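You operate a simulated robot arm through the tools that you are given. There is no shell and no other tool. Be economical: measure what you need, move in short steps, check, and stop when the job is done.

You are at the controls of a simulated robot arm. One attempt, no reset.

TASK
Put things in order on the console top. At the end: the yellow juicer is in the blue bowl; the green round tin stands on top of the orange flat pad; the green glass from the console top stands where the yellow sorbet tub stood; the yellow sorbet tub stands on top of the yellow lemon half; whatever was shut is shut again. Leave all else as you found it, and nothing knocked over.
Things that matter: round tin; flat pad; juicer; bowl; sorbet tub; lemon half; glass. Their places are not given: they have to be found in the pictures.

It is judged by the outcome, as a careful person would: the job done as asked, and still so three seconds after it is handed in. It fails if anything else is knocked over, pushed out of place, dropped, spilled or broken.

THE ROBOT
A 7-joint arm with a two-finger parallel gripper, fixed in place. Base frame: the origin is at the foot of the arm, x ahead of it, y to its left, z up; the work surface is at about z = 820. Lengths are in mm, angles in rad, forces in N, time in s.
With the tool pointing down near the work surface it reaches from about 300 to 700 mm from the base axis. Its first joint turns from -1.152 to 1.152 rad. Payload 1.57 kg.
The TCP is the grasp point between the finger pads, 30 mm short of the fingertips. In the tool frame z runs along the fingers and y along their closing line. Largest opening 110 mm; finger width 24, thickness 12; the body of the gripper, 48 by 112 mm, starts 78 mm behind the TCP.
Orientation is that of the tool frame in the base frame, as a unit quaternion [w, x, y, z]. With the fingers straight down and closing along the base's y, the tool's x points along the base's -x, its y along +y and its z along -z.

THE INTERFACE
- The arm moves only by the tool drive_tool. Its argument "deltas" is a list of rows, each a list of 7 numbers: the shift along the tool's x, y, z in mm, then the turn, a rotation vector about the tool's x, y, z in rad, then the gripper command, from -1 (shut) to 1 (fully open), values between in proportion. In form: [[x, y, z, ax, ay, az, fingers], ...]. A call has 1 to 12 rows; each row is the pose to reach, as a shift and turn from the pose commanded when the call began, along the tool's axes at that moment. A row lasts 0.2 s, in which the tool goes at most 50 mm and 0.15 rad; a call with a longer step from one row to the next is refused whole, and so is a gripper value outside its range. A pose out of reach is approached as far as the arm can. The call stops where the force on the tool passes 40 N (or 10 N more than at its start, if that is more) or the arm is blocked; 0.2 s more then pass. Each finger travels about 108 mm/s and halts on what it meets, pressing with about 36 N; the grip force reading is that of the motor and also rises with nothing between the fingers. The clock runs only during rows and for 0.2 s after the last one: add rows that repeat a pose to give the fingers time. The reply holds the time, the measured pose of the TCP, the force on the tool along the base axes, the opening and the grip force, in the units named above and with some noise, and new pictures: "views" is both (left out), scene, wrist or none.
- Cameras (640 x 400 px; columns grow to the right, rows downward): "scene" is fixed at [165.6, -398.1, 1410]; the picture's right is [0.75, -0.66, 0.00], its down [-0.42, -0.48, -0.77] and it looks along [0.51, 0.58, -0.64] (base axes); focal length 219 px, centre (320, 200). "wrist" rides on the gripper at [-36, 0, -80] in the tool frame; the picture's right is [0.00, -1.00, 0.00], its down [0.97, 0.00, -0.24] and it looks along [0.24, 0.00, 0.97] (tool axes); focal length 218 px, centre (320, 200).
- locate(camera, pixels): for up to 12 pixels [column, row] of the newest picture of that camera ("zoom" is the newest enlarged one), the place [x, y, z] in the base frame of the surface seen there, good to about 3 mm, but the place of the scene camera against the robot may be out by one fixed shift of up to 18 mm in any direction. No time passes.
- enlarge(camera, box): a new picture of the part [left, top, right, bottom] of that camera's present view, enlarged. No time passes.
- hand_in(): hands the job in; it is judged then, once.

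Work in short steps. Measure before you move; look again where a grasp or a placing could have gone wrong, and mend it. You have 80 turns and 120 pictures in all, those below and enlarged ones among them. Open the gripper and draw the arm clear of the work before you hand the job in, unless the task says otherwise; then end with one line.

The tools are called after "Emit:" as a command line: name --pt "numbers of a row" for each row, then --argument value for the rest, lists and objects as JSON in quotes. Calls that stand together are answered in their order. drive_tool: Moves the arm, as the interface text tells. Its arguments: {"type":"object","properties":{"deltas":{"type":"array","items":{"type":"array","items":{"type":"number"}}},"views":{"type":"string","enum":["both","scene","wrist","none"]}},"required":["deltas"]} The other tools are called the same way: locate (camera, pixels) gives the place of the surface under pixels of a picture; enlarge (camera, box) takes an enlarged picture of a part of a camera's view; hand_in () hands the job in.

At the start:

```text
time: 0.0
eef_pos: [364.6, 102.7, 1190.1]
tool_rot: [0.0, 0.0, 1.0, -0.001]
force: [-1.4, -0.6, -0.1]
grip_width: 110.0
finger_force: 0.1
```

scene: 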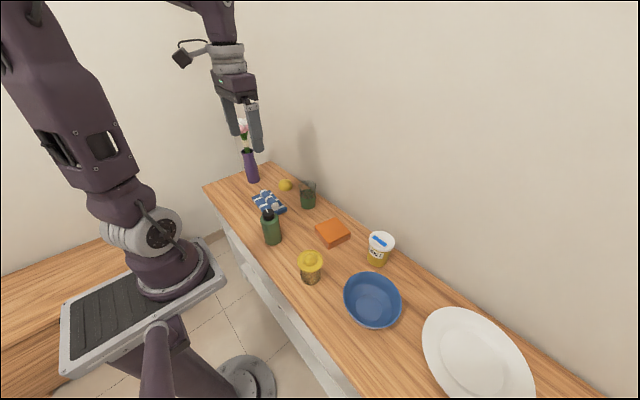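
wrist: 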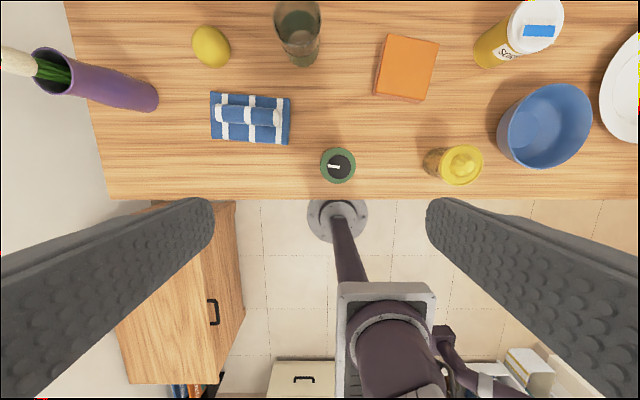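

The pictures show the glass, pad, tub, juicer, bowl and lemon half, but the round tin isn't obvious. I'll enlarge the scene parts to identify things.

Emit:
enlarge --camera "scene" --box '[200, 140, 360, 240]'

Emit:
enlarge --camera "scene" --box '[240, 200, 440, 325]'

Emit:
enlarge --camera "wrist" --box '[180, 0, 500, 200]'

Emit:
locate --camera "wrist" --pixels '[[211, 45], [300, 60], [297, 20], [407, 68], [338, 165], [460, 163], [548, 128], [540, 18], [487, 60], [250, 118], [300, 195], [620, 110]]'

```text
4.00 times, centred on (280, 190) of scene
```

zoom: 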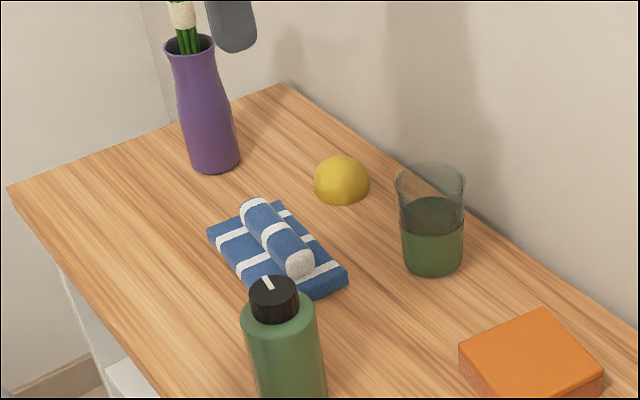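

```text
3.20 times, centred on (340, 262) of scene
```

zoom: 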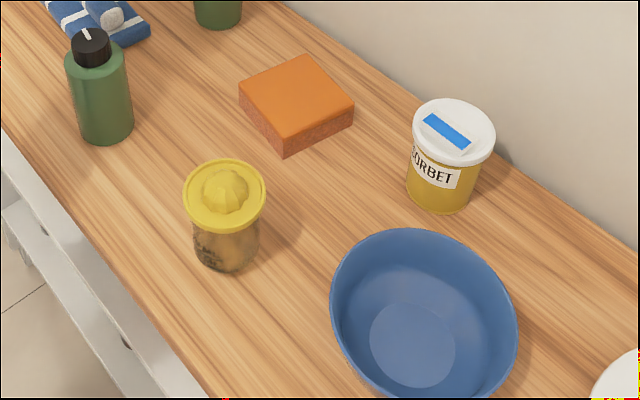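

```text
2.00 times, centred on (340, 100) of wrist
```

zoom: 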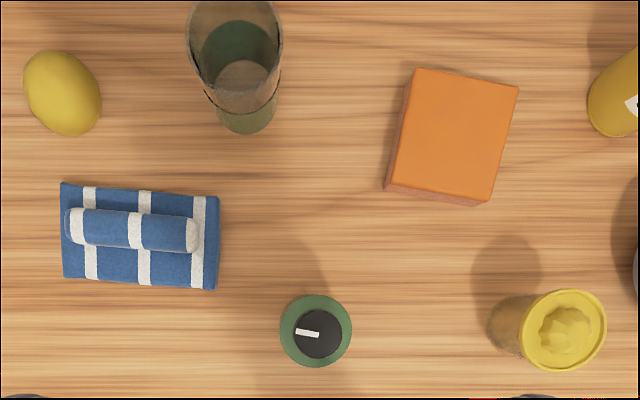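

```text
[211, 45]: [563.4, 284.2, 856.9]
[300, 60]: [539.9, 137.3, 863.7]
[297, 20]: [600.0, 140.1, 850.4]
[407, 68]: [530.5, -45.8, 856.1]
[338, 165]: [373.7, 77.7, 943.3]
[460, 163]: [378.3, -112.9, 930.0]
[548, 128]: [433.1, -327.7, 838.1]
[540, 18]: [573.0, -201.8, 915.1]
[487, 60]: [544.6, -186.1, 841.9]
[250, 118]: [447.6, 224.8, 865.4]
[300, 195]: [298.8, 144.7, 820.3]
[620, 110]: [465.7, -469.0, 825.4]
```

The tin is not on the top; the glass seems to hold green liquid. I look at the console front and beneath for drawers.

Emit:
enlarge --camera "scene" --box '[200, 200, 360, 300]'

Emit:
enlarge --camera "scene" --box '[220, 275, 420, 400]'

Emit:
enlarge --camera "wrist" --box '[100, 190, 420, 390]'

Emit:
enlarge --camera "scene" --box '[0, 220, 288, 400]'

```text
4.00 times, centred on (280, 250) of scene
```

zoom: 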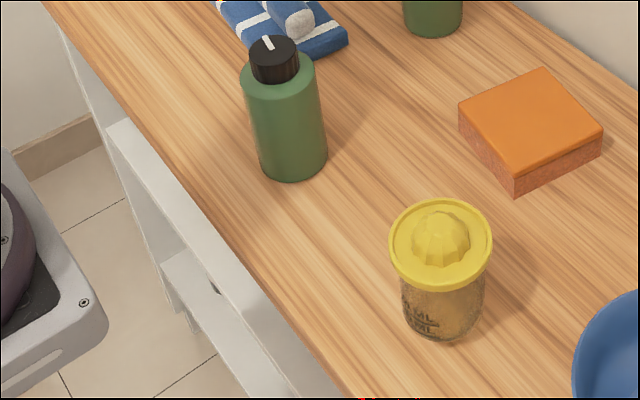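

```text
3.20 times, centred on (320, 338) of scene
```

zoom: 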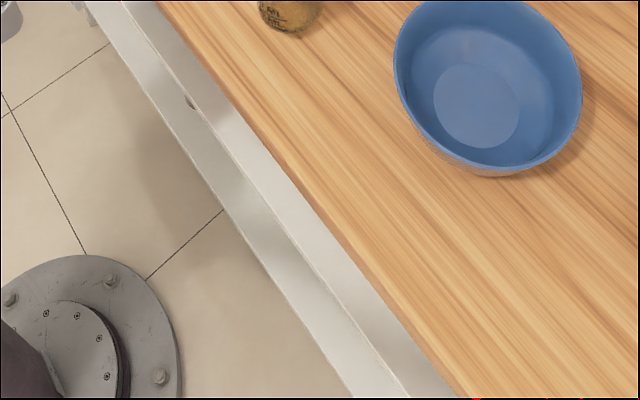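

```text
2.00 times, centred on (260, 290) of wrist
```

zoom: 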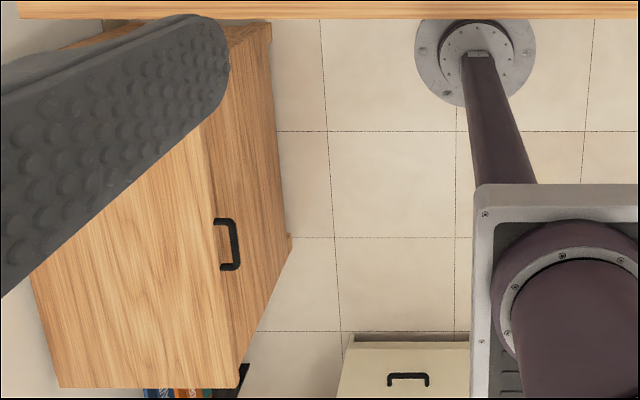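

```text
2.22 times, centred on (144, 310) of scene
```

zoom: 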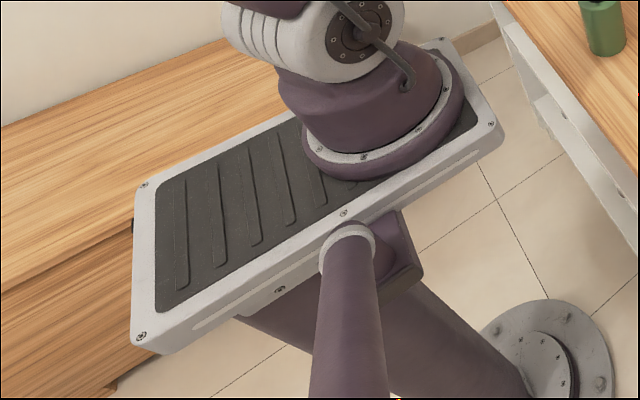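

No tin yet. I measure where the side cabinet, its handle and the white frame lie.

Emit:
locate --camera "wrist" --pixels '[[214, 312], [180, 300], [234, 205], [240, 305], [304, 379], [106, 190], [75, 10], [125, 380], [310, 365]]'

Emit:
locate --camera "scene" --pixels '[[230, 231], [245, 262], [255, 272], [310, 340], [280, 310], [203, 186], [270, 228], [310, 258], [30, 260], [400, 390]]'

Emit:
drive_tool --pt "0 -45 0 0 0 0 1" --pt "0 -90 0 0 0 0 1" --pt "0 -135 0 0 0 0 1" --pt "0 -180 0 0 0 0 1" --pt "0 -225 0 0 0 0 1" --pt "0 -270 0 0 0 0 1" --pt "0 -315 0 0 0 0 1"

```text
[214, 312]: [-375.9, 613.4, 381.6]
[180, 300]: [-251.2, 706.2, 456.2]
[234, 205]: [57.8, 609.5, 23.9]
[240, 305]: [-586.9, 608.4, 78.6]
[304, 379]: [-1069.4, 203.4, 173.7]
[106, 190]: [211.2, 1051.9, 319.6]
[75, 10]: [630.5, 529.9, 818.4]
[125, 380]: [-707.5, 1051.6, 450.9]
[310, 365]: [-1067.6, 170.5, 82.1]
```

```text
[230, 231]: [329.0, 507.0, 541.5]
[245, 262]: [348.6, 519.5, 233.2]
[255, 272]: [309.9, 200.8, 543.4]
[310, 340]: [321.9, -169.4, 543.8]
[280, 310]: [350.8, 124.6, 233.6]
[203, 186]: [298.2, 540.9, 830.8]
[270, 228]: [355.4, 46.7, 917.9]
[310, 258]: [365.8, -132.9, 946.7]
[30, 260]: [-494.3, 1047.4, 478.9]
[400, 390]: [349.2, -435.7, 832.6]
```

```text
time: 1.6
eef_pos: [366.8, -211.7, 1190.4]
tool_rot: [-0.001, 0.0, 1.0, -0.001]
force: [0.4, 0.1, -1.2]
grip_width: 110.0
finger_force: 0.0
```

scene: 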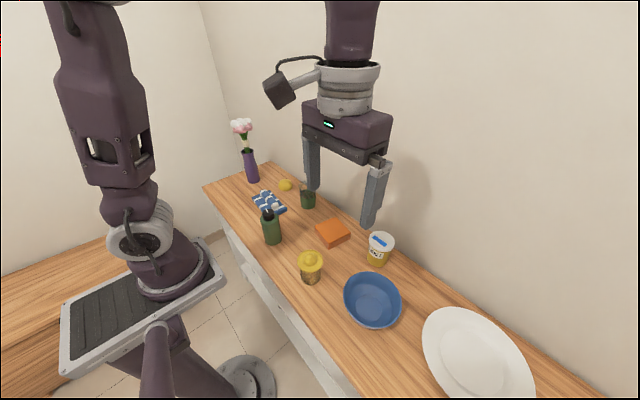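
wrist: 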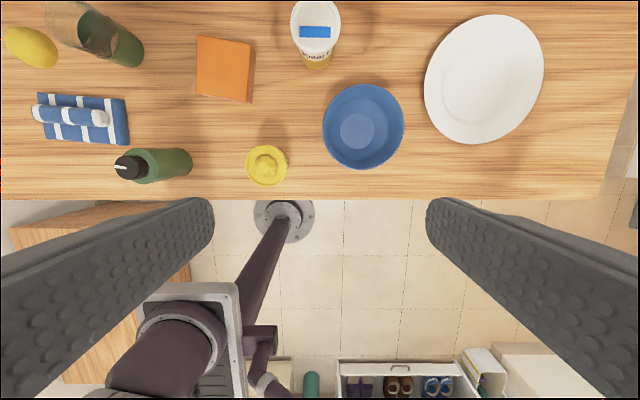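

Nothing more on the right apart from the plate. The white console front under the top has dark notches; I enlarge and measure it.

Emit:
enlarge --camera "scene" --box '[210, 215, 290, 265]'

Emit:
enlarge --camera "scene" --box '[240, 260, 320, 310]'

Emit:
locate --camera "scene" --pixels '[[222, 225], [228, 232], [232, 237], [237, 245], [243, 270], [254, 273], [262, 280], [270, 285], [279, 305], [280, 308], [290, 312], [275, 312]]'

```text
8.00 times, centred on (250, 240) of scene
```

zoom: 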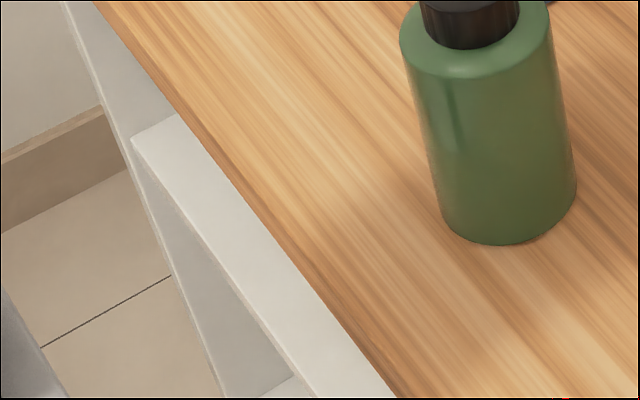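

```text
8.00 times, centred on (280, 285) of scene
```

zoom: 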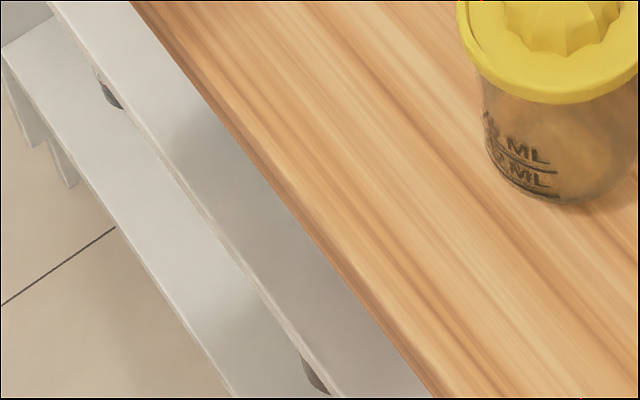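

```text
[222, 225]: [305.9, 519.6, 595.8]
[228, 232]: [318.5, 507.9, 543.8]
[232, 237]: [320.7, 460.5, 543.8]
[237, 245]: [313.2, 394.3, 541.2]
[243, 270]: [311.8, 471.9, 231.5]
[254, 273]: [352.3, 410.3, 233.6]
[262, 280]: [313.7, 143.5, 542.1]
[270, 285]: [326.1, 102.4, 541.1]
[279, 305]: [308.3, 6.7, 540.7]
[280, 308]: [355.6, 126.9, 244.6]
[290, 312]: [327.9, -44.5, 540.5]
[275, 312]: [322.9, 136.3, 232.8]
```

The console is an open shelf unit (shelves at z≈543 and ≈233). I check the dark shapes under the shelf edge and the wrist view of areas behind objects.

Emit:
locate --camera "zoom" --pixels '[[112, 95], [106, 88], [315, 375], [308, 365], [60, 160], [300, 400]]'

Emit:
enlarge --camera "wrist" --box '[0, 0, 320, 200]'

Emit:
enlarge --camera "wrist" --box '[240, 0, 560, 200]'

```text
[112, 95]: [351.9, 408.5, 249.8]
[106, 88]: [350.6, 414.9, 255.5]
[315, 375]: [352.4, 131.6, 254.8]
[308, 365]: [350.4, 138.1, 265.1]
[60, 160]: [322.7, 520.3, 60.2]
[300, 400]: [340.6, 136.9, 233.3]
```

```text
2.00 times, centred on (160, 100) of wrist
```

zoom: 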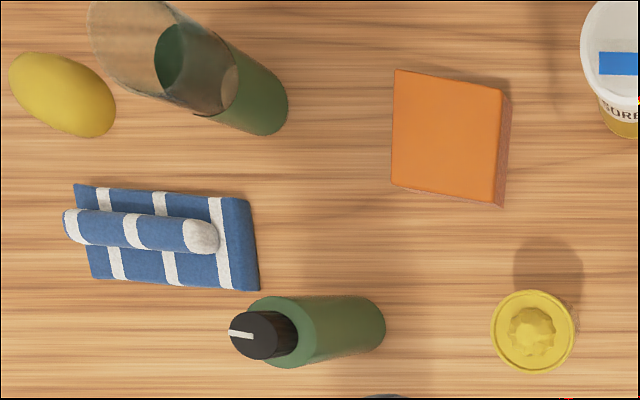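

```text
2.00 times, centred on (400, 100) of wrist
```

zoom: 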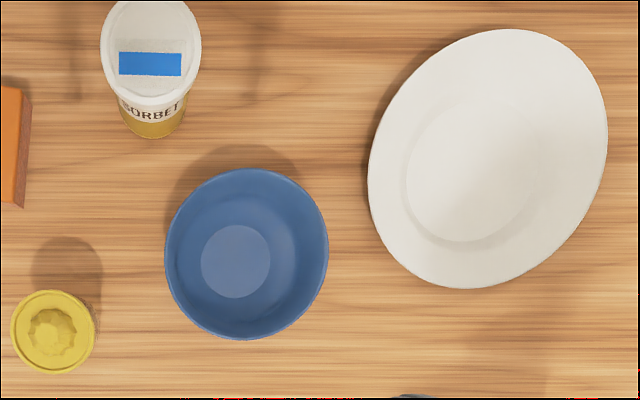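

The dark marks are handle holes of boxes on the low shelf, out of reach. I'll tilt the tool and draw it back to look under the console top at the z=543 shelf.

Emit:
drive_tool --pt "14 -8 30 0 -0.125 0 1" --pt "28 -16 60 0 -0.25 0 1" --pt "43 -24 90 0 -0.375 0 1" --pt "57 -32 120 0 -0.5 0 1" --pt "71 -40 150 0 -0.625 0 1" --pt "86 -48 180 0 -0.75 0 1" --pt "100 -56 210 0 -0.875 0 1" --pt "115 -65 240 0 -1.0 0 1"

```text
time: 3.4
eef_pos: [258.8, -293.2, 958.1]
tool_rot: [0.479, -0.001, 0.878, 0.002]
force: [1.0, -0.5, 0.5]
grip_width: 110.0
finger_force: 0.1
out of reach, approached as far as the arm can: row 8
```

scene: 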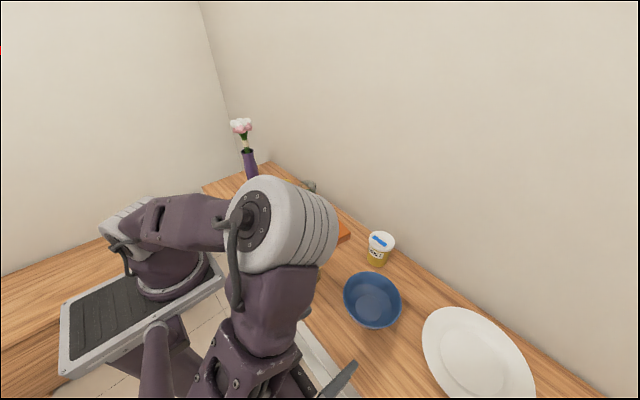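
wrist: 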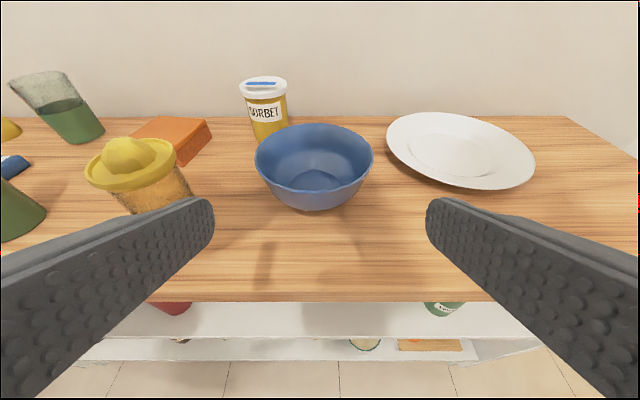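

The shelf at z≈543 holds things: a green labelled object near (443,307), a red one at (170,307). I enlarge and measure.

Emit:
enlarge --camera "wrist" --box '[300, 270, 500, 395]'

Emit:
locate --camera "wrist" --pixels '[[443, 311], [445, 306], [430, 306], [459, 306], [170, 309], [365, 345], [430, 345], [400, 325], [182, 341]]'

Emit:
enlarge --camera "wrist" --box '[100, 270, 300, 395]'

```text
3.20 times, centred on (400, 332) of wrist
```

zoom: 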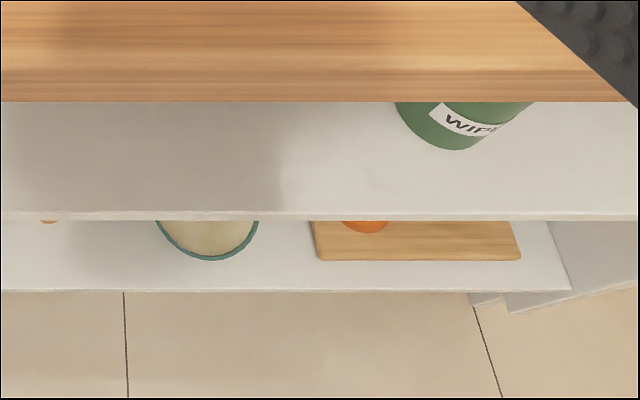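

```text
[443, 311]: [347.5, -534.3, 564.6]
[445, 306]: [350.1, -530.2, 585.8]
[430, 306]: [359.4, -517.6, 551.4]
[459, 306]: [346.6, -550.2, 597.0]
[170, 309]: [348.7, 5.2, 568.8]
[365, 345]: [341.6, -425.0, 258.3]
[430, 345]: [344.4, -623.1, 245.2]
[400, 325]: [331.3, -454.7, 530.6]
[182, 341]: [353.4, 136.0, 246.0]
```

```text
3.20 times, centred on (200, 332) of wrist
```

zoom: 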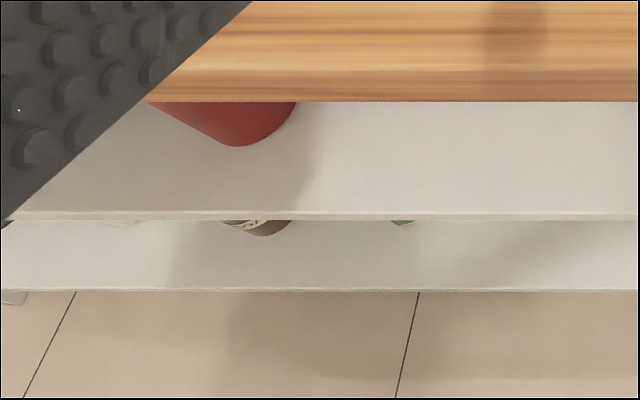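

The green canister reads "WIPES", so not a tin. I enlarge the left side of this low view, then go to look at the left end of the console.

Emit:
enlarge --camera "wrist" --box '[0, 40, 320, 240]'

Emit:
drive_tool --pt "-17 0 -27 0 0 0 1" --pt "-40 30 -55 0 0 0 1" --pt "-60 70 -70 0 0 0 1" --pt "-75 115 -80 0 0 0 1" --pt "-85 160 -85 0 0 0 1" --pt "-85 208 -85 0 0 0 1" --pt "-85 256 -85 0 0 0 1" --pt "-85 304 -85 0 0 0 1" --pt "-85 352 -85 0 0 0 1" --pt "-85 400 -85 0 0 0 1" --pt "-85 448 -85 0 0 0 1" --pt "-85 496 -85 0 0 0 1" --views "wrist"

```text
2.00 times, centred on (160, 140) of wrist
```

zoom: 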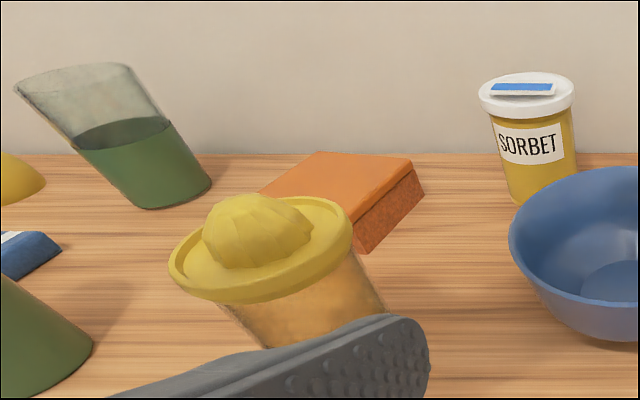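

```text
time: 4.1
eef_pos: [272.5, -250.3, 993.4]
tool_rot: [0.518, -0.044, 0.85, 0.082]
force: [0.0, 0.0, 0.9]
grip_width: 110.2
finger_force: 0.0
out of reach, approached as far as the arm can: row 3
stopped in row 3: the arm was blocked; the commanded pose is now the measured one
```

wrist: 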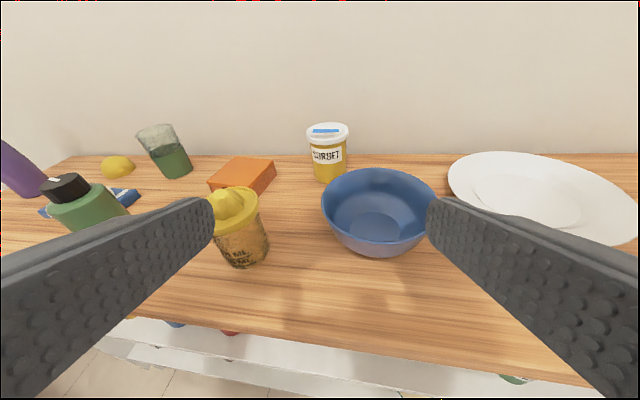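

Arm was near its limit there. I untilt and rise back to a vertical tool, then go left.

Emit:
drive_tool --pt "-22 0 2 0.022 0.136 0.012 1" --pt "-45 0 4 0.043 0.272 0.023 1" --pt "-67 0 6 0.065 0.409 0.035 1" --pt "-90 0 8 0.086 0.545 0.046 1" --pt "-112 0 10 0.108 0.681 0.058 1" --pt "-135 0 12 0.13 0.817 0.07 1" --pt "-157 0 14 0.151 0.954 0.081 1" --pt "-180 0 16 0.173 1.09 0.093 1" --views "none"

```text
time: 4.6
eef_pos: [229.7, -250.5, 945.7]
tool_rot: [0.383, 0.064, 0.912, 0.131]
force: [0.1, -0.1, -0.1]
grip_width: 109.9
finger_force: 0.0
stopped in row 2: the arm was blocked; the commanded pose is now the measured one
```

I move out (base +x, up) without turning, and look at the scene.

Emit:
drive_tool --pt "-35 9 -6 0 0 0 1" --pt "-70 18 -12 0 0 0 1" --pt "-105 27 -18 0 0 0 1" --pt "-140 36 -24 0 0 0 1" --views "scene"

```text
time: 5.1
eef_pos: [220.7, -233.4, 937.2]
tool_rot: [0.328, 0.144, 0.913, 0.197]
force: [0.0, 0.0, 0.5]
grip_width: 110.1
finger_force: 0.1
stopped in row 2: the arm was blocked; the commanded pose is now the measured one
```

scene: 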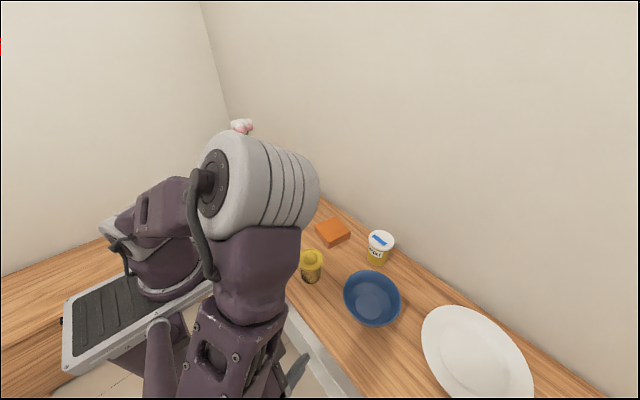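

The arm drifted against the command, likely at a joint limit. I try going radially outward and up in small steps.

Emit:
drive_tool --pt "-14 -5 0 0 0 0 1" --pt "-28 -10 1 0 0 0 1" --pt "-42 -15 1 0 0 0 1" --pt "-56 -21 1 0 0 0 1" --views "none"

```text
time: 6.1
eef_pos: [268.3, -267.9, 961.2]
tool_rot: [0.33, 0.143, 0.912, 0.195]
force: [-1.4, 0.2, 1.1]
grip_width: 110.1
finger_force: 0.2
```

That freed it. Continue outward and up.

Emit:
drive_tool --pt "-23 6 -5 0 0 0 1" --pt "-46 12 -10 0 0 0 1" --pt "-70 18 -14 0 0 0 1" --pt "-93 24 -19 0 0 0 1" --pt "-116 30 -24 0 0 0 1" --pt "-140 37 -28 0 0 0 1" --pt "-163 43 -33 0 0 0 1" --pt "-186 49 -38 0 0 0 1" --views "none"

```text
time: 7.9
eef_pos: [387.4, -308.4, 1110.9]
tool_rot: [0.33, 0.144, 0.912, 0.195]
force: [-0.1, -0.5, -0.3]
grip_width: 110.1
finger_force: 0.1
```

Now untilt to vertical.

Emit:
drive_tool --pt "0 0 0 0.067 0.113 -0.05 1" --pt "0 0 0 0.134 0.227 -0.099 1" --pt "0 0 0 0.201 0.34 -0.149 1" --pt "0 0 0 0.268 0.453 -0.198 1" --pt "0 0 0 0.335 0.567 -0.248 1" --pt "0 0 0 0.402 0.68 -0.297 1" --views "none"

```text
time: 9.3
eef_pos: [387.8, -306.8, 1111.0]
tool_rot: [0.0, -0.001, 1.0, 0.0]
force: [-0.7, 0.1, 0.3]
grip_width: 110.0
finger_force: 0.1
```

I now look from above at the left end, for anything hidden behind the vase, towel or glass.

Emit:
drive_tool --pt "-5 45 -8 0 0 0 1" --pt "-10 92 -16 0 0 0 1" --pt "-15 139 -24 0 0 0 1" --pt "-20 186 -32 0 0 0 1" --pt "-25 233 -40 0 0 0 1" --pt "-30 280 -40 0 0 0 1" --pt "-35 328 -40 0 0 0 1" --pt "-40 376 -40 0 0 0 1" --pt "-45 424 -40 0 0 0 1" --pt "-50 472 -40 0 0 0 1" --pt "-55 520 -40 0 0 0 1" --pt "-60 560 -40 0 0 0 1"

```text
time: 11.9
eef_pos: [443.3, 254.3, 1153.0]
tool_rot: [0.001, -0.001, 1.0, 0.0]
force: [-0.1, -0.4, 0.1]
grip_width: 109.9
finger_force: 0.1
```

scene: 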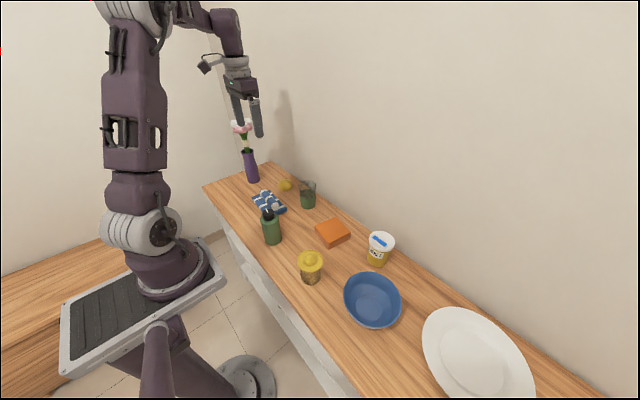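
wrist: 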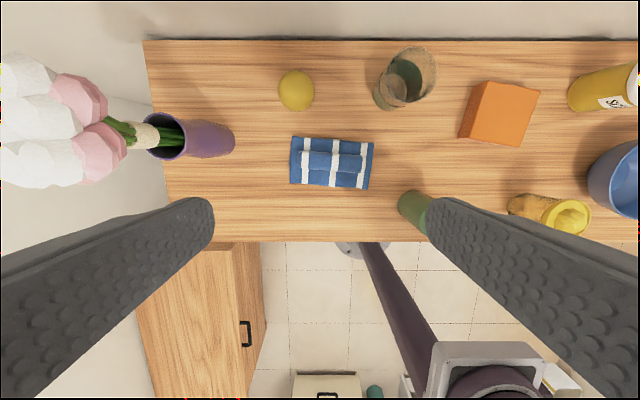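

Nothing hidden up here. To be thorough I peek at the left half of the z=543 shelf, staying a little farther from the arm's limits.

Emit:
drive_tool --pt "18 5 24 0 -0.12 0 1" --pt "36 9 48 0 -0.24 0 1" --pt "54 14 72 0 -0.36 0 1" --pt "72 18 96 0 -0.48 0 1" --pt "90 23 120 0 -0.6 0 1" --pt "108 27 144 0 -0.72 0 1" --pt "126 32 168 0 -0.84 0 1" --pt "143 36 193 0 -0.95 0 1"

```text
time: 13.7
eef_pos: [334.3, 318.9, 971.9]
tool_rot: [0.456, 0.0, 0.89, 0.001]
force: [-0.3, 0.2, 1.1]
grip_width: 109.9
finger_force: 0.0
out of reach, approached as far as the arm can: row 7, 8
```

scene: 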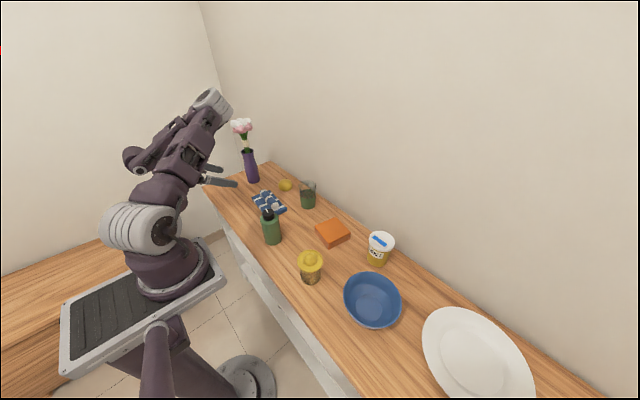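
wrist: 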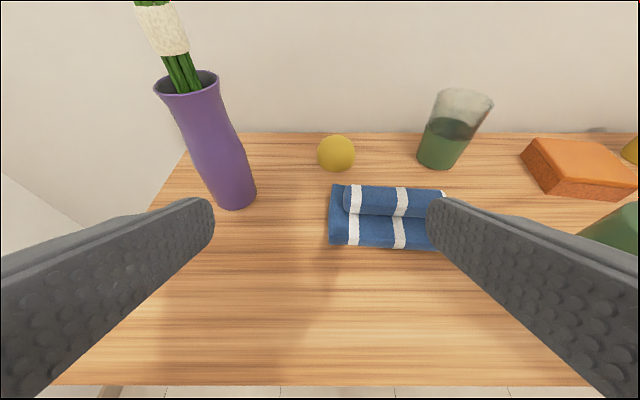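

I enlarge the lemon half, and the bottle in the scene view.

Emit:
enlarge --camera "wrist" --box '[280, 80, 520, 230]'

Emit:
enlarge --camera "scene" --box '[246, 180, 310, 260]'

Emit:
locate --camera "wrist" --pixels '[[336, 140], [336, 152], [336, 168], [322, 155], [350, 155], [440, 160], [437, 150], [455, 130], [385, 225], [385, 200]]'

```text
2.67 times, centred on (400, 155) of wrist
```

zoom: 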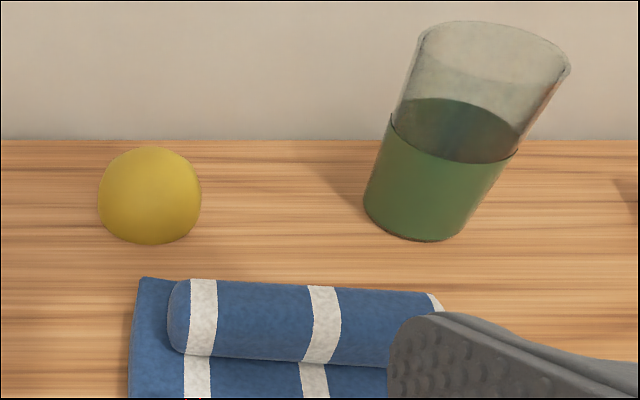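

```text
5.00 times, centred on (278, 220) of scene
```

zoom: 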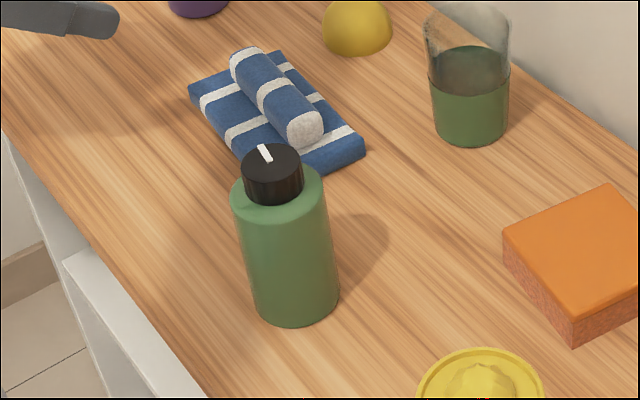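

```text
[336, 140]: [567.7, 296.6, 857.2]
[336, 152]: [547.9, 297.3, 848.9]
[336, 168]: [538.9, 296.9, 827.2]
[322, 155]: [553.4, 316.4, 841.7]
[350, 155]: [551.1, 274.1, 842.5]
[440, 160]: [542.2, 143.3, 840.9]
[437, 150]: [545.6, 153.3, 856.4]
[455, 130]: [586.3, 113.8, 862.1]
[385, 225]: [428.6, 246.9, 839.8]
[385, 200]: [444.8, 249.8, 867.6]
```

The shelf items are scenery the arm can't get to; the only green round container within reach is the green capped one at (373,78), so that is the round tin. First I look closely at the lemon's top, since the tub must stand on it.

Emit:
drive_tool --pt "-30 -3 10 0 0.12 0 1" --pt "-55 -6 30 0 0.24 0 1" --pt "-80 -9 55 0 0.36 0 1" --pt "-105 -12 80 0 0.48 0 1" --pt "-125 -15 110 0 0.6 0 1" --pt "-145 -18 140 0 0.72 0 1" --pt "-157 -21 162 0 0.84 0 1" --pt "-164 -24 179 0 0.947 0 1" --pt "-164 -24 179 0 0.947 0 1" --views "wrist"

```text
time: 15.7
eef_pos: [577.2, 296.2, 1001.1]
tool_rot: [0.001, -0.001, 1.0, 0.0]
force: [0.0, 0.4, 0.3]
grip_width: 109.9
finger_force: 0.1
```

wrist: 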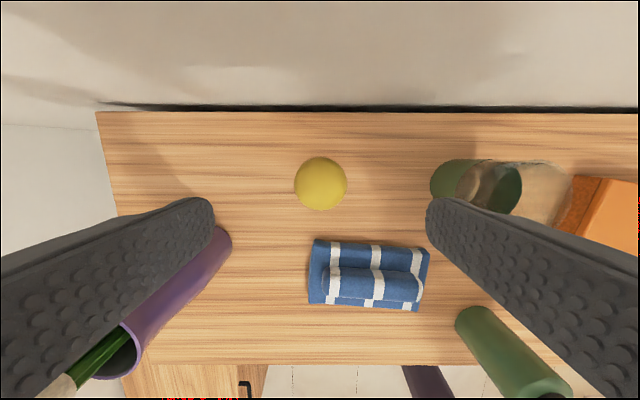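

The lemon half sits at (320,184). I sample its profile with locate.

Emit:
locate --camera "wrist" --pixels '[[320, 184], [310, 184], [300, 184], [330, 184], [340, 184], [320, 174], [320, 164], [320, 194], [320, 204], [297, 184], [344, 184], [370, 184]]'

Emit:
enlarge --camera "wrist" --box '[272, 154, 368, 214]'

```text
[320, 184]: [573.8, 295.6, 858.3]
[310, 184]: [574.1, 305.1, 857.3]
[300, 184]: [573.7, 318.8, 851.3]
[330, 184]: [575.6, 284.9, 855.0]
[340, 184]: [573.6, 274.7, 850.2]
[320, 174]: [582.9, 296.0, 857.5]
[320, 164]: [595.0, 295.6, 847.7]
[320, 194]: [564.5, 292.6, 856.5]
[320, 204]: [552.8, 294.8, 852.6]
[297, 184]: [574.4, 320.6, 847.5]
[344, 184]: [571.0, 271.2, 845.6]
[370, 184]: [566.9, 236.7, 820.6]
```

```text
6.67 times, centred on (320, 184) of wrist
```

zoom: 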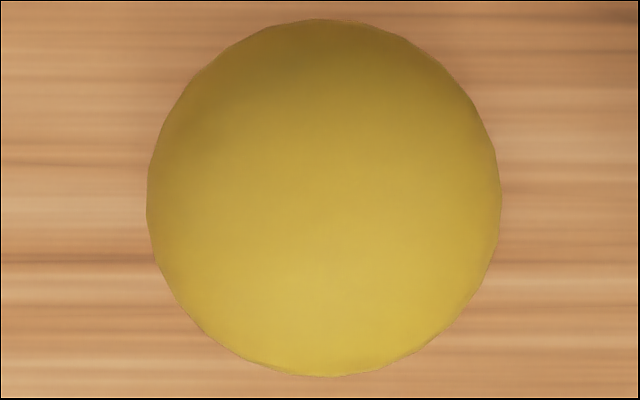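

The lemon is a dome with its crown at about (574,296,858). Now I move over to the sorbet tub for measuring.

Emit:
drive_tool --pt "0 -20 -40 0 0 0 1" --pt "0 -65 -50 0 0 0 1" --pt "0 -110 -50 0 0 0 1" --pt "0 -155 -50 0 0 0 1" --pt "0 -200 -50 0 0 0 1" --pt "0 -245 -50 0 0 0 1" --pt "0 -290 -50 0 0 0 1" --pt "0 -335 -50 0 0 0 1" --pt "0 -380 -50 0 0 0 1" --pt "0 -425 -50 0 0 0 1" --pt "0 -465 -50 0 0 0 1" --pt "0 -490 -50 0 0 0 1" --views "wrist"

```text
time: 18.3
eef_pos: [577.4, -193.8, 1049.0]
tool_rot: [0.001, -0.002, 1.0, 0.0]
force: [0.2, 0.7, 0.3]
grip_width: 110.3
finger_force: 0.0
```

wrist: 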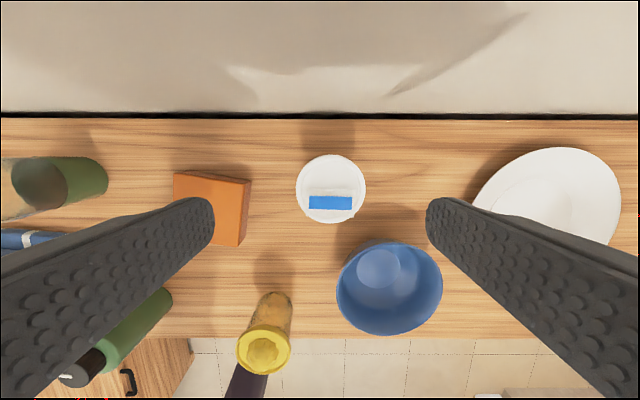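

Lid at (330,188). I sample the lid rim and pad.

Emit:
locate --camera "wrist" --pixels '[[330, 180], [298, 188], [363, 188], [330, 157], [330, 220], [330, 190], [215, 185], [395, 250], [245, 185], [380, 270]]'

Emit:
enlarge --camera "wrist" --box '[282, 143, 378, 233]'

```text
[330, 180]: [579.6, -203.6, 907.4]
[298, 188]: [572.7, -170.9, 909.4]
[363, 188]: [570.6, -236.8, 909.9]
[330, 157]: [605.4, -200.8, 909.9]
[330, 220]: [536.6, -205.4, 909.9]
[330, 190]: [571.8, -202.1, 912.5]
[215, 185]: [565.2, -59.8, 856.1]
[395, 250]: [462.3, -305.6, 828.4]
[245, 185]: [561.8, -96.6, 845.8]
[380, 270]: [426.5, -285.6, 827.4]
```

```text
4.44 times, centred on (330, 188) of wrist
```

zoom: 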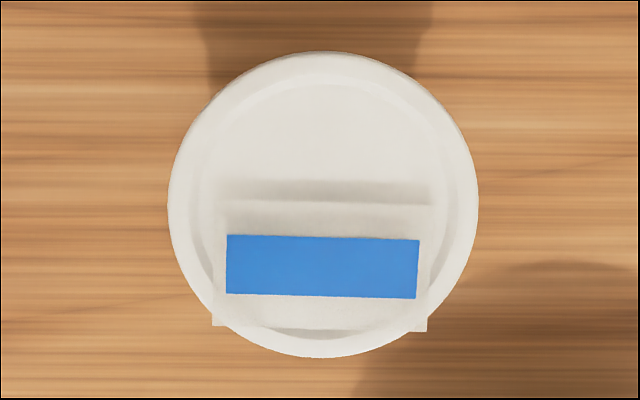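

Tub centre is (571,-203.5), lid top at 910, diameter ≈69. I align and descend around its body, grip just below mid-height (z≈862).

Emit:
drive_tool --pt "6 -9.7 20 0 0 0 1" --pt "6 -9.7 60 0 0 0 1" --pt "6 -9.7 100 0 0 0 1" --pt "6 -9.7 130 0 0 0 1" --pt "6 -9.7 160 0 0 0 1" --pt "6 -9.7 187 0 0 0 1" --pt "6 -9.7 187 0 0 0 1" --views "both"

```text
time: 19.9
eef_pos: [572.5, -203.8, 862.2]
tool_rot: [0.002, -0.002, 1.0, 0.001]
force: [0.4, -0.5, -0.3]
grip_width: 110.1
finger_force: 0.1
```

scene: 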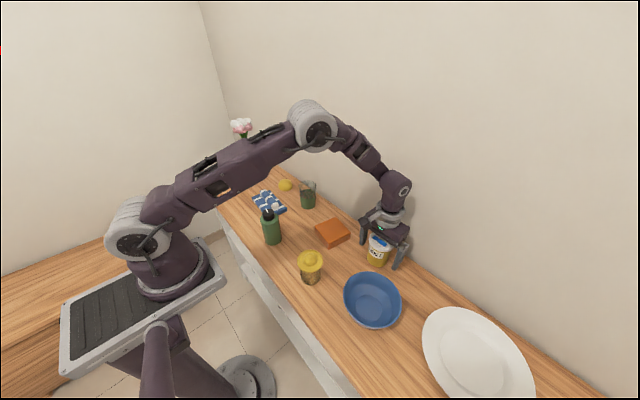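
wrist: 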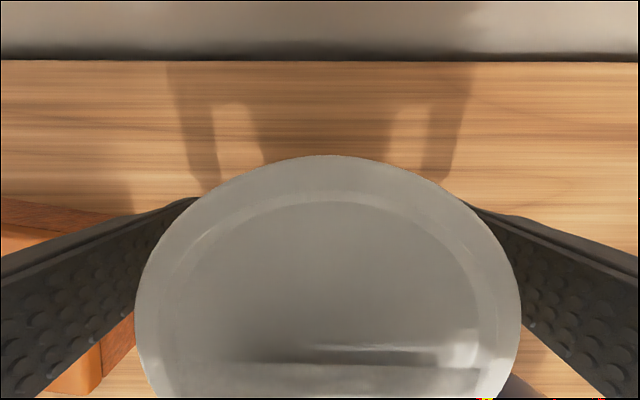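

Centred around the tub. Close the fingers and lift slightly.

Emit:
drive_tool --pt "0 0 0 0 0 0 0.2" --pt "0 0 0 0 0 0 -0.3" --pt "0 0 0 0 0 0 -0.6" --pt "0 0 0 0 0 0 -0.6" --views "none"

```text
time: 20.9
eef_pos: [573.4, -202.9, 863.0]
tool_rot: [0.001, -0.002, 1.0, 0.0]
force: [0.4, -1.0, 0.3]
grip_width: 71.0
finger_force: 35.5
```

Gripped at 71 mm. Lift and travel high toward the lemon.

Emit:
drive_tool --pt "0 0 -15 0 0 0 -0.6" --pt "0 0 -45 0 0 0 -0.6" --pt "0 0 -85 0 0 0 -0.6" --pt "0 0 -125 0 0 0 -0.6" --pt "0 0 -150 0 0 0 -0.6" --views "both"

```text
time: 22.1
eef_pos: [570.7, -204.3, 1011.7]
tool_rot: [0.002, -0.002, 1.0, -0.001]
force: [0.2, 0.4, -2.0]
grip_width: 70.6
finger_force: 35.9
```

scene: 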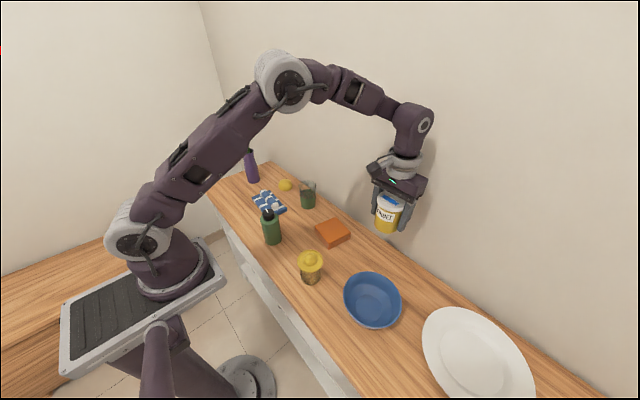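
wrist: 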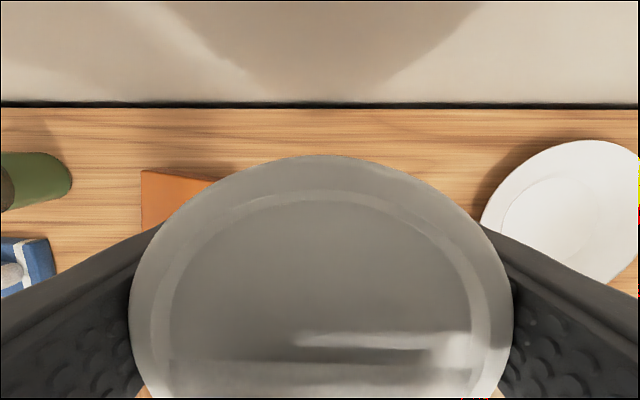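

Held well. Move over the lemon (+500 in y), staying high.

Emit:
drive_tool --pt "0 42 -10 0 0 0 -0.6" --pt "0 84 -10 0 0 0 -0.6" --pt "0 126 -10 0 0 0 -0.6" --pt "0 168 -10 0 0 0 -0.6" --pt "0 210 -10 0 0 0 -0.6" --pt "0 252 -10 0 0 0 -0.6" --pt "0 294 -10 0 0 0 -0.6" --pt "0 336 -10 0 0 0 -0.6" --pt "0 378 -10 0 0 0 -0.6" --pt "0 420 -10 0 0 0 -0.6" --pt "-1 462 -10 0 0 0 -0.6" --pt "-2 499.5 -10 0 0 0 -0.6" --views "none"

Emit:
drive_tool --pt "0 0 0 0 0 0 -0.6" --views "both"

```text
time: 24.7
eef_pos: [572.7, 295.4, 1023.8]
tool_rot: [0.001, -0.001, 1.0, 0.0]
force: [0.1, 0.6, -3.2]
grip_width: 70.7
finger_force: 35.9
```

```text
time: 25.1
eef_pos: [572.7, 294.6, 1022.9]
tool_rot: [0.001, -0.001, 1.0, 0.0]
force: [0.2, -0.3, -1.5]
grip_width: 71.0
finger_force: 36.4
```

scene: 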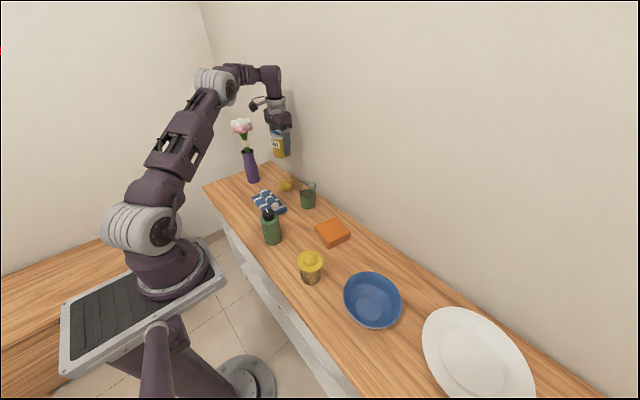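
wrist: 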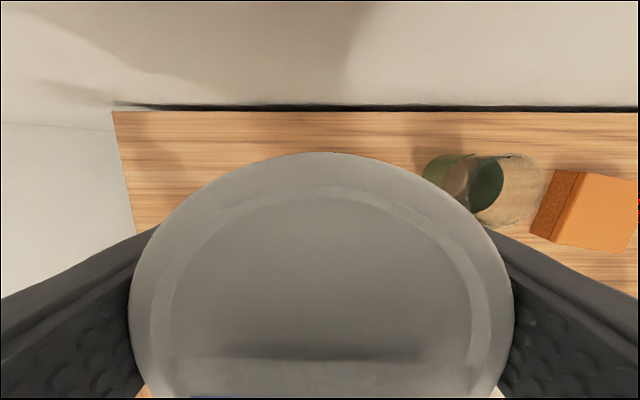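

I lower to just above the expected contact (TCP z≈900).

Emit:
drive_tool --pt "-1.5 1 40 0 0 0 -0.6" --pt "-1.5 1 80 0 0 0 -0.6" --pt "-1.5 1 105 0 0 0 -0.6" --pt "-1.5 1 116 0 0 0 -0.6" --pt "-1.5 1 116 0 0 0 -0.6" --views "scene"

Emit:
enlarge --camera "scene" --box '[240, 130, 336, 220]'

```text
time: 26.3
eef_pos: [574.3, 297.3, 908.3]
tool_rot: [0.002, -0.002, 1.0, 0.0]
force: [1.0, -0.4, -2.5]
grip_width: 70.7
finger_force: 36.3
```

scene: 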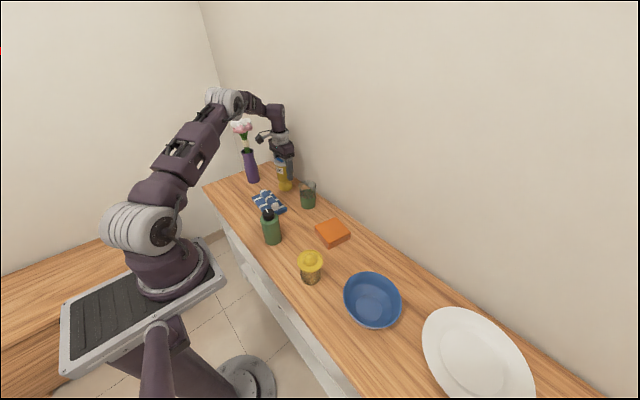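

```text
4.44 times, centred on (288, 175) of scene
```

zoom: 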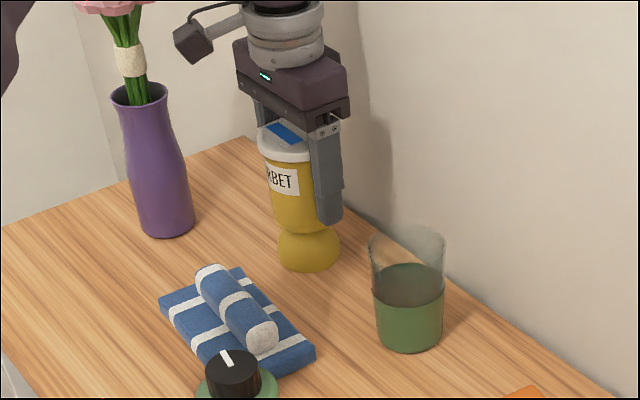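

The tub hangs centred just above the lemon. I lower in small steps watching force.

Emit:
drive_tool --pt "0 -0.5 3 0 0 0 -0.6" --pt "0 -0.5 5 0 0 0 -0.6" --pt "0 -0.5 5 0 0 0 -0.6" --views "none"

Emit:
drive_tool --pt "0 0 1 0 0 0 -0.6" --pt "0 0 2 0 0 0 -0.6" --pt "0 0 2 0 0 0 -0.6" --views "none"

Emit:
drive_tool --pt "0 0 1 0 0 0 -0.6" --pt "0 0 2 0 0 0 -0.6" --pt "0 0 2 0 0 0 -0.6" --views "none"

```text
time: 27.1
eef_pos: [574.3, 296.1, 903.8]
tool_rot: [0.001, -0.002, 1.0, -0.001]
force: [0.5, -0.1, -3.0]
grip_width: 70.9
finger_force: 36.1
```

```text
time: 27.9
eef_pos: [573.2, 295.6, 901.7]
tool_rot: [0.002, -0.002, 1.0, 0.001]
force: [0.5, -0.5, -1.6]
grip_width: 71.0
finger_force: 35.5
```

```text
time: 28.7
eef_pos: [574.3, 296.0, 900.2]
tool_rot: [0.003, -0.003, 1.0, 0.0]
force: [-2.2, 1.4, 12.7]
grip_width: 70.9
finger_force: 36.3
```

Contact felt (12.7 N). I relieve 1 mm and open the fingers only a few mm, so they still guard the tub, to see if it stands.

Emit:
drive_tool --pt "0 0 -1 0 0 0 -0.6" --pt "0 0 -1 0 0 0 0.36" --pt "0 0 -1 0 0 0 0.36" --pt "0 0 -1 0 0 0 0.36" --pt "0 0 -1 0 0 0 0.36" --views "both"

Emit:
enlarge --camera "scene" --box '[240, 130, 336, 220]'

```text
time: 29.9
eef_pos: [573.6, 295.7, 900.1]
tool_rot: [0.002, -0.002, 1.0, 0.0]
force: [1.2, 0.8, 0.0]
grip_width: 74.6
finger_force: 0.1
```

scene: 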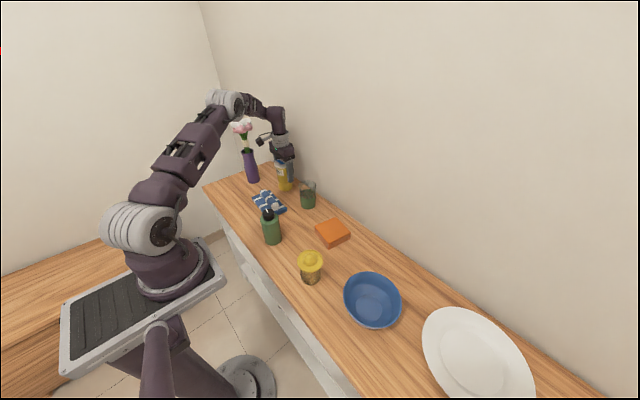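
wrist: 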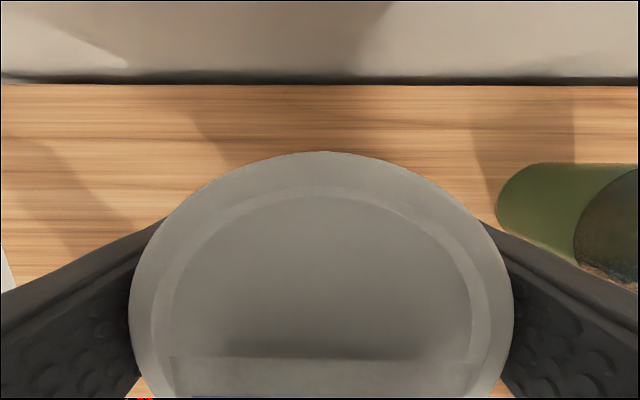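

```text
4.44 times, centred on (288, 175) of scene
```

zoom: 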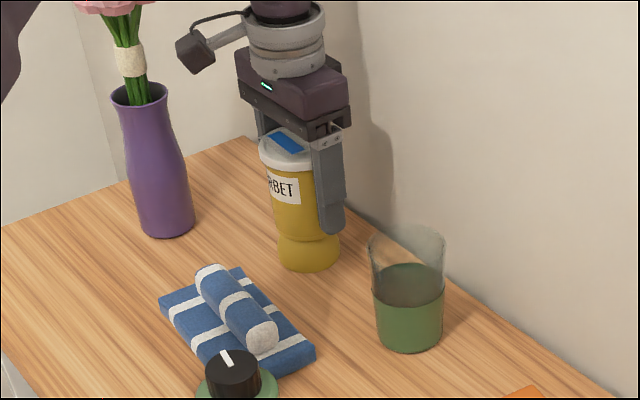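

It stands free in x and seems level. I open a bit more and wait to confirm.

Emit:
drive_tool --pt "0 0 -1 0 0 0 0.45" --pt "0 0 -1 0 0 0 0.45" --pt "0 0 -1 0 0 0 0.45" --pt "0 0 -1 0 0 0 0.45" --pt "0 0 -1 0 0 0 0.45" --pt "0 0 -1 0 0 0 0.45" --pt "0 0 -1 0 0 0 0.45" --pt "0 0 -1 0 0 0 0.45" --views "wrist"

Emit:
enlarge --camera "scene" --box '[240, 130, 336, 220]'

```text
time: 31.7
eef_pos: [573.7, 295.9, 899.9]
tool_rot: [0.002, -0.002, 1.0, 0.0]
force: [-0.4, -0.6, -0.1]
grip_width: 79.9
finger_force: 0.1
```

wrist: 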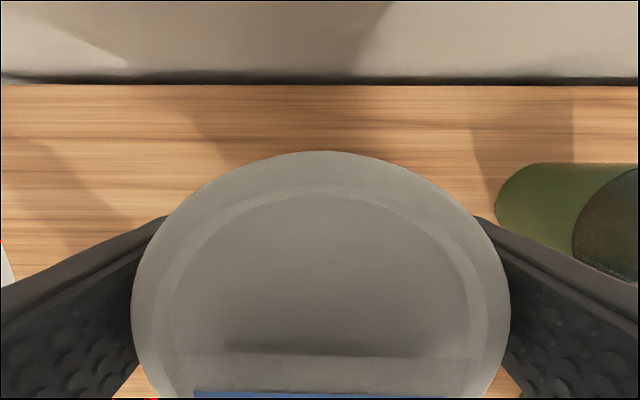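

```text
4.44 times, centred on (288, 175) of scene
```

zoom: 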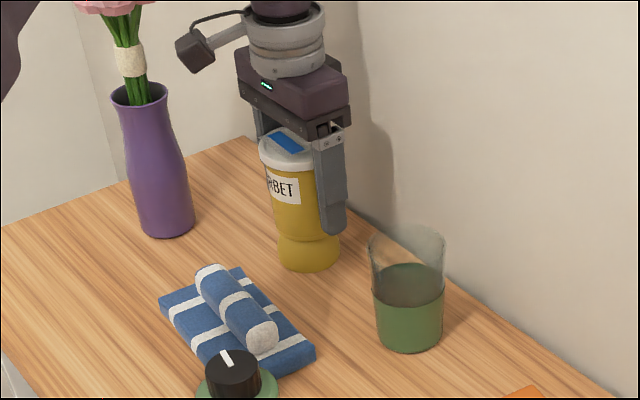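

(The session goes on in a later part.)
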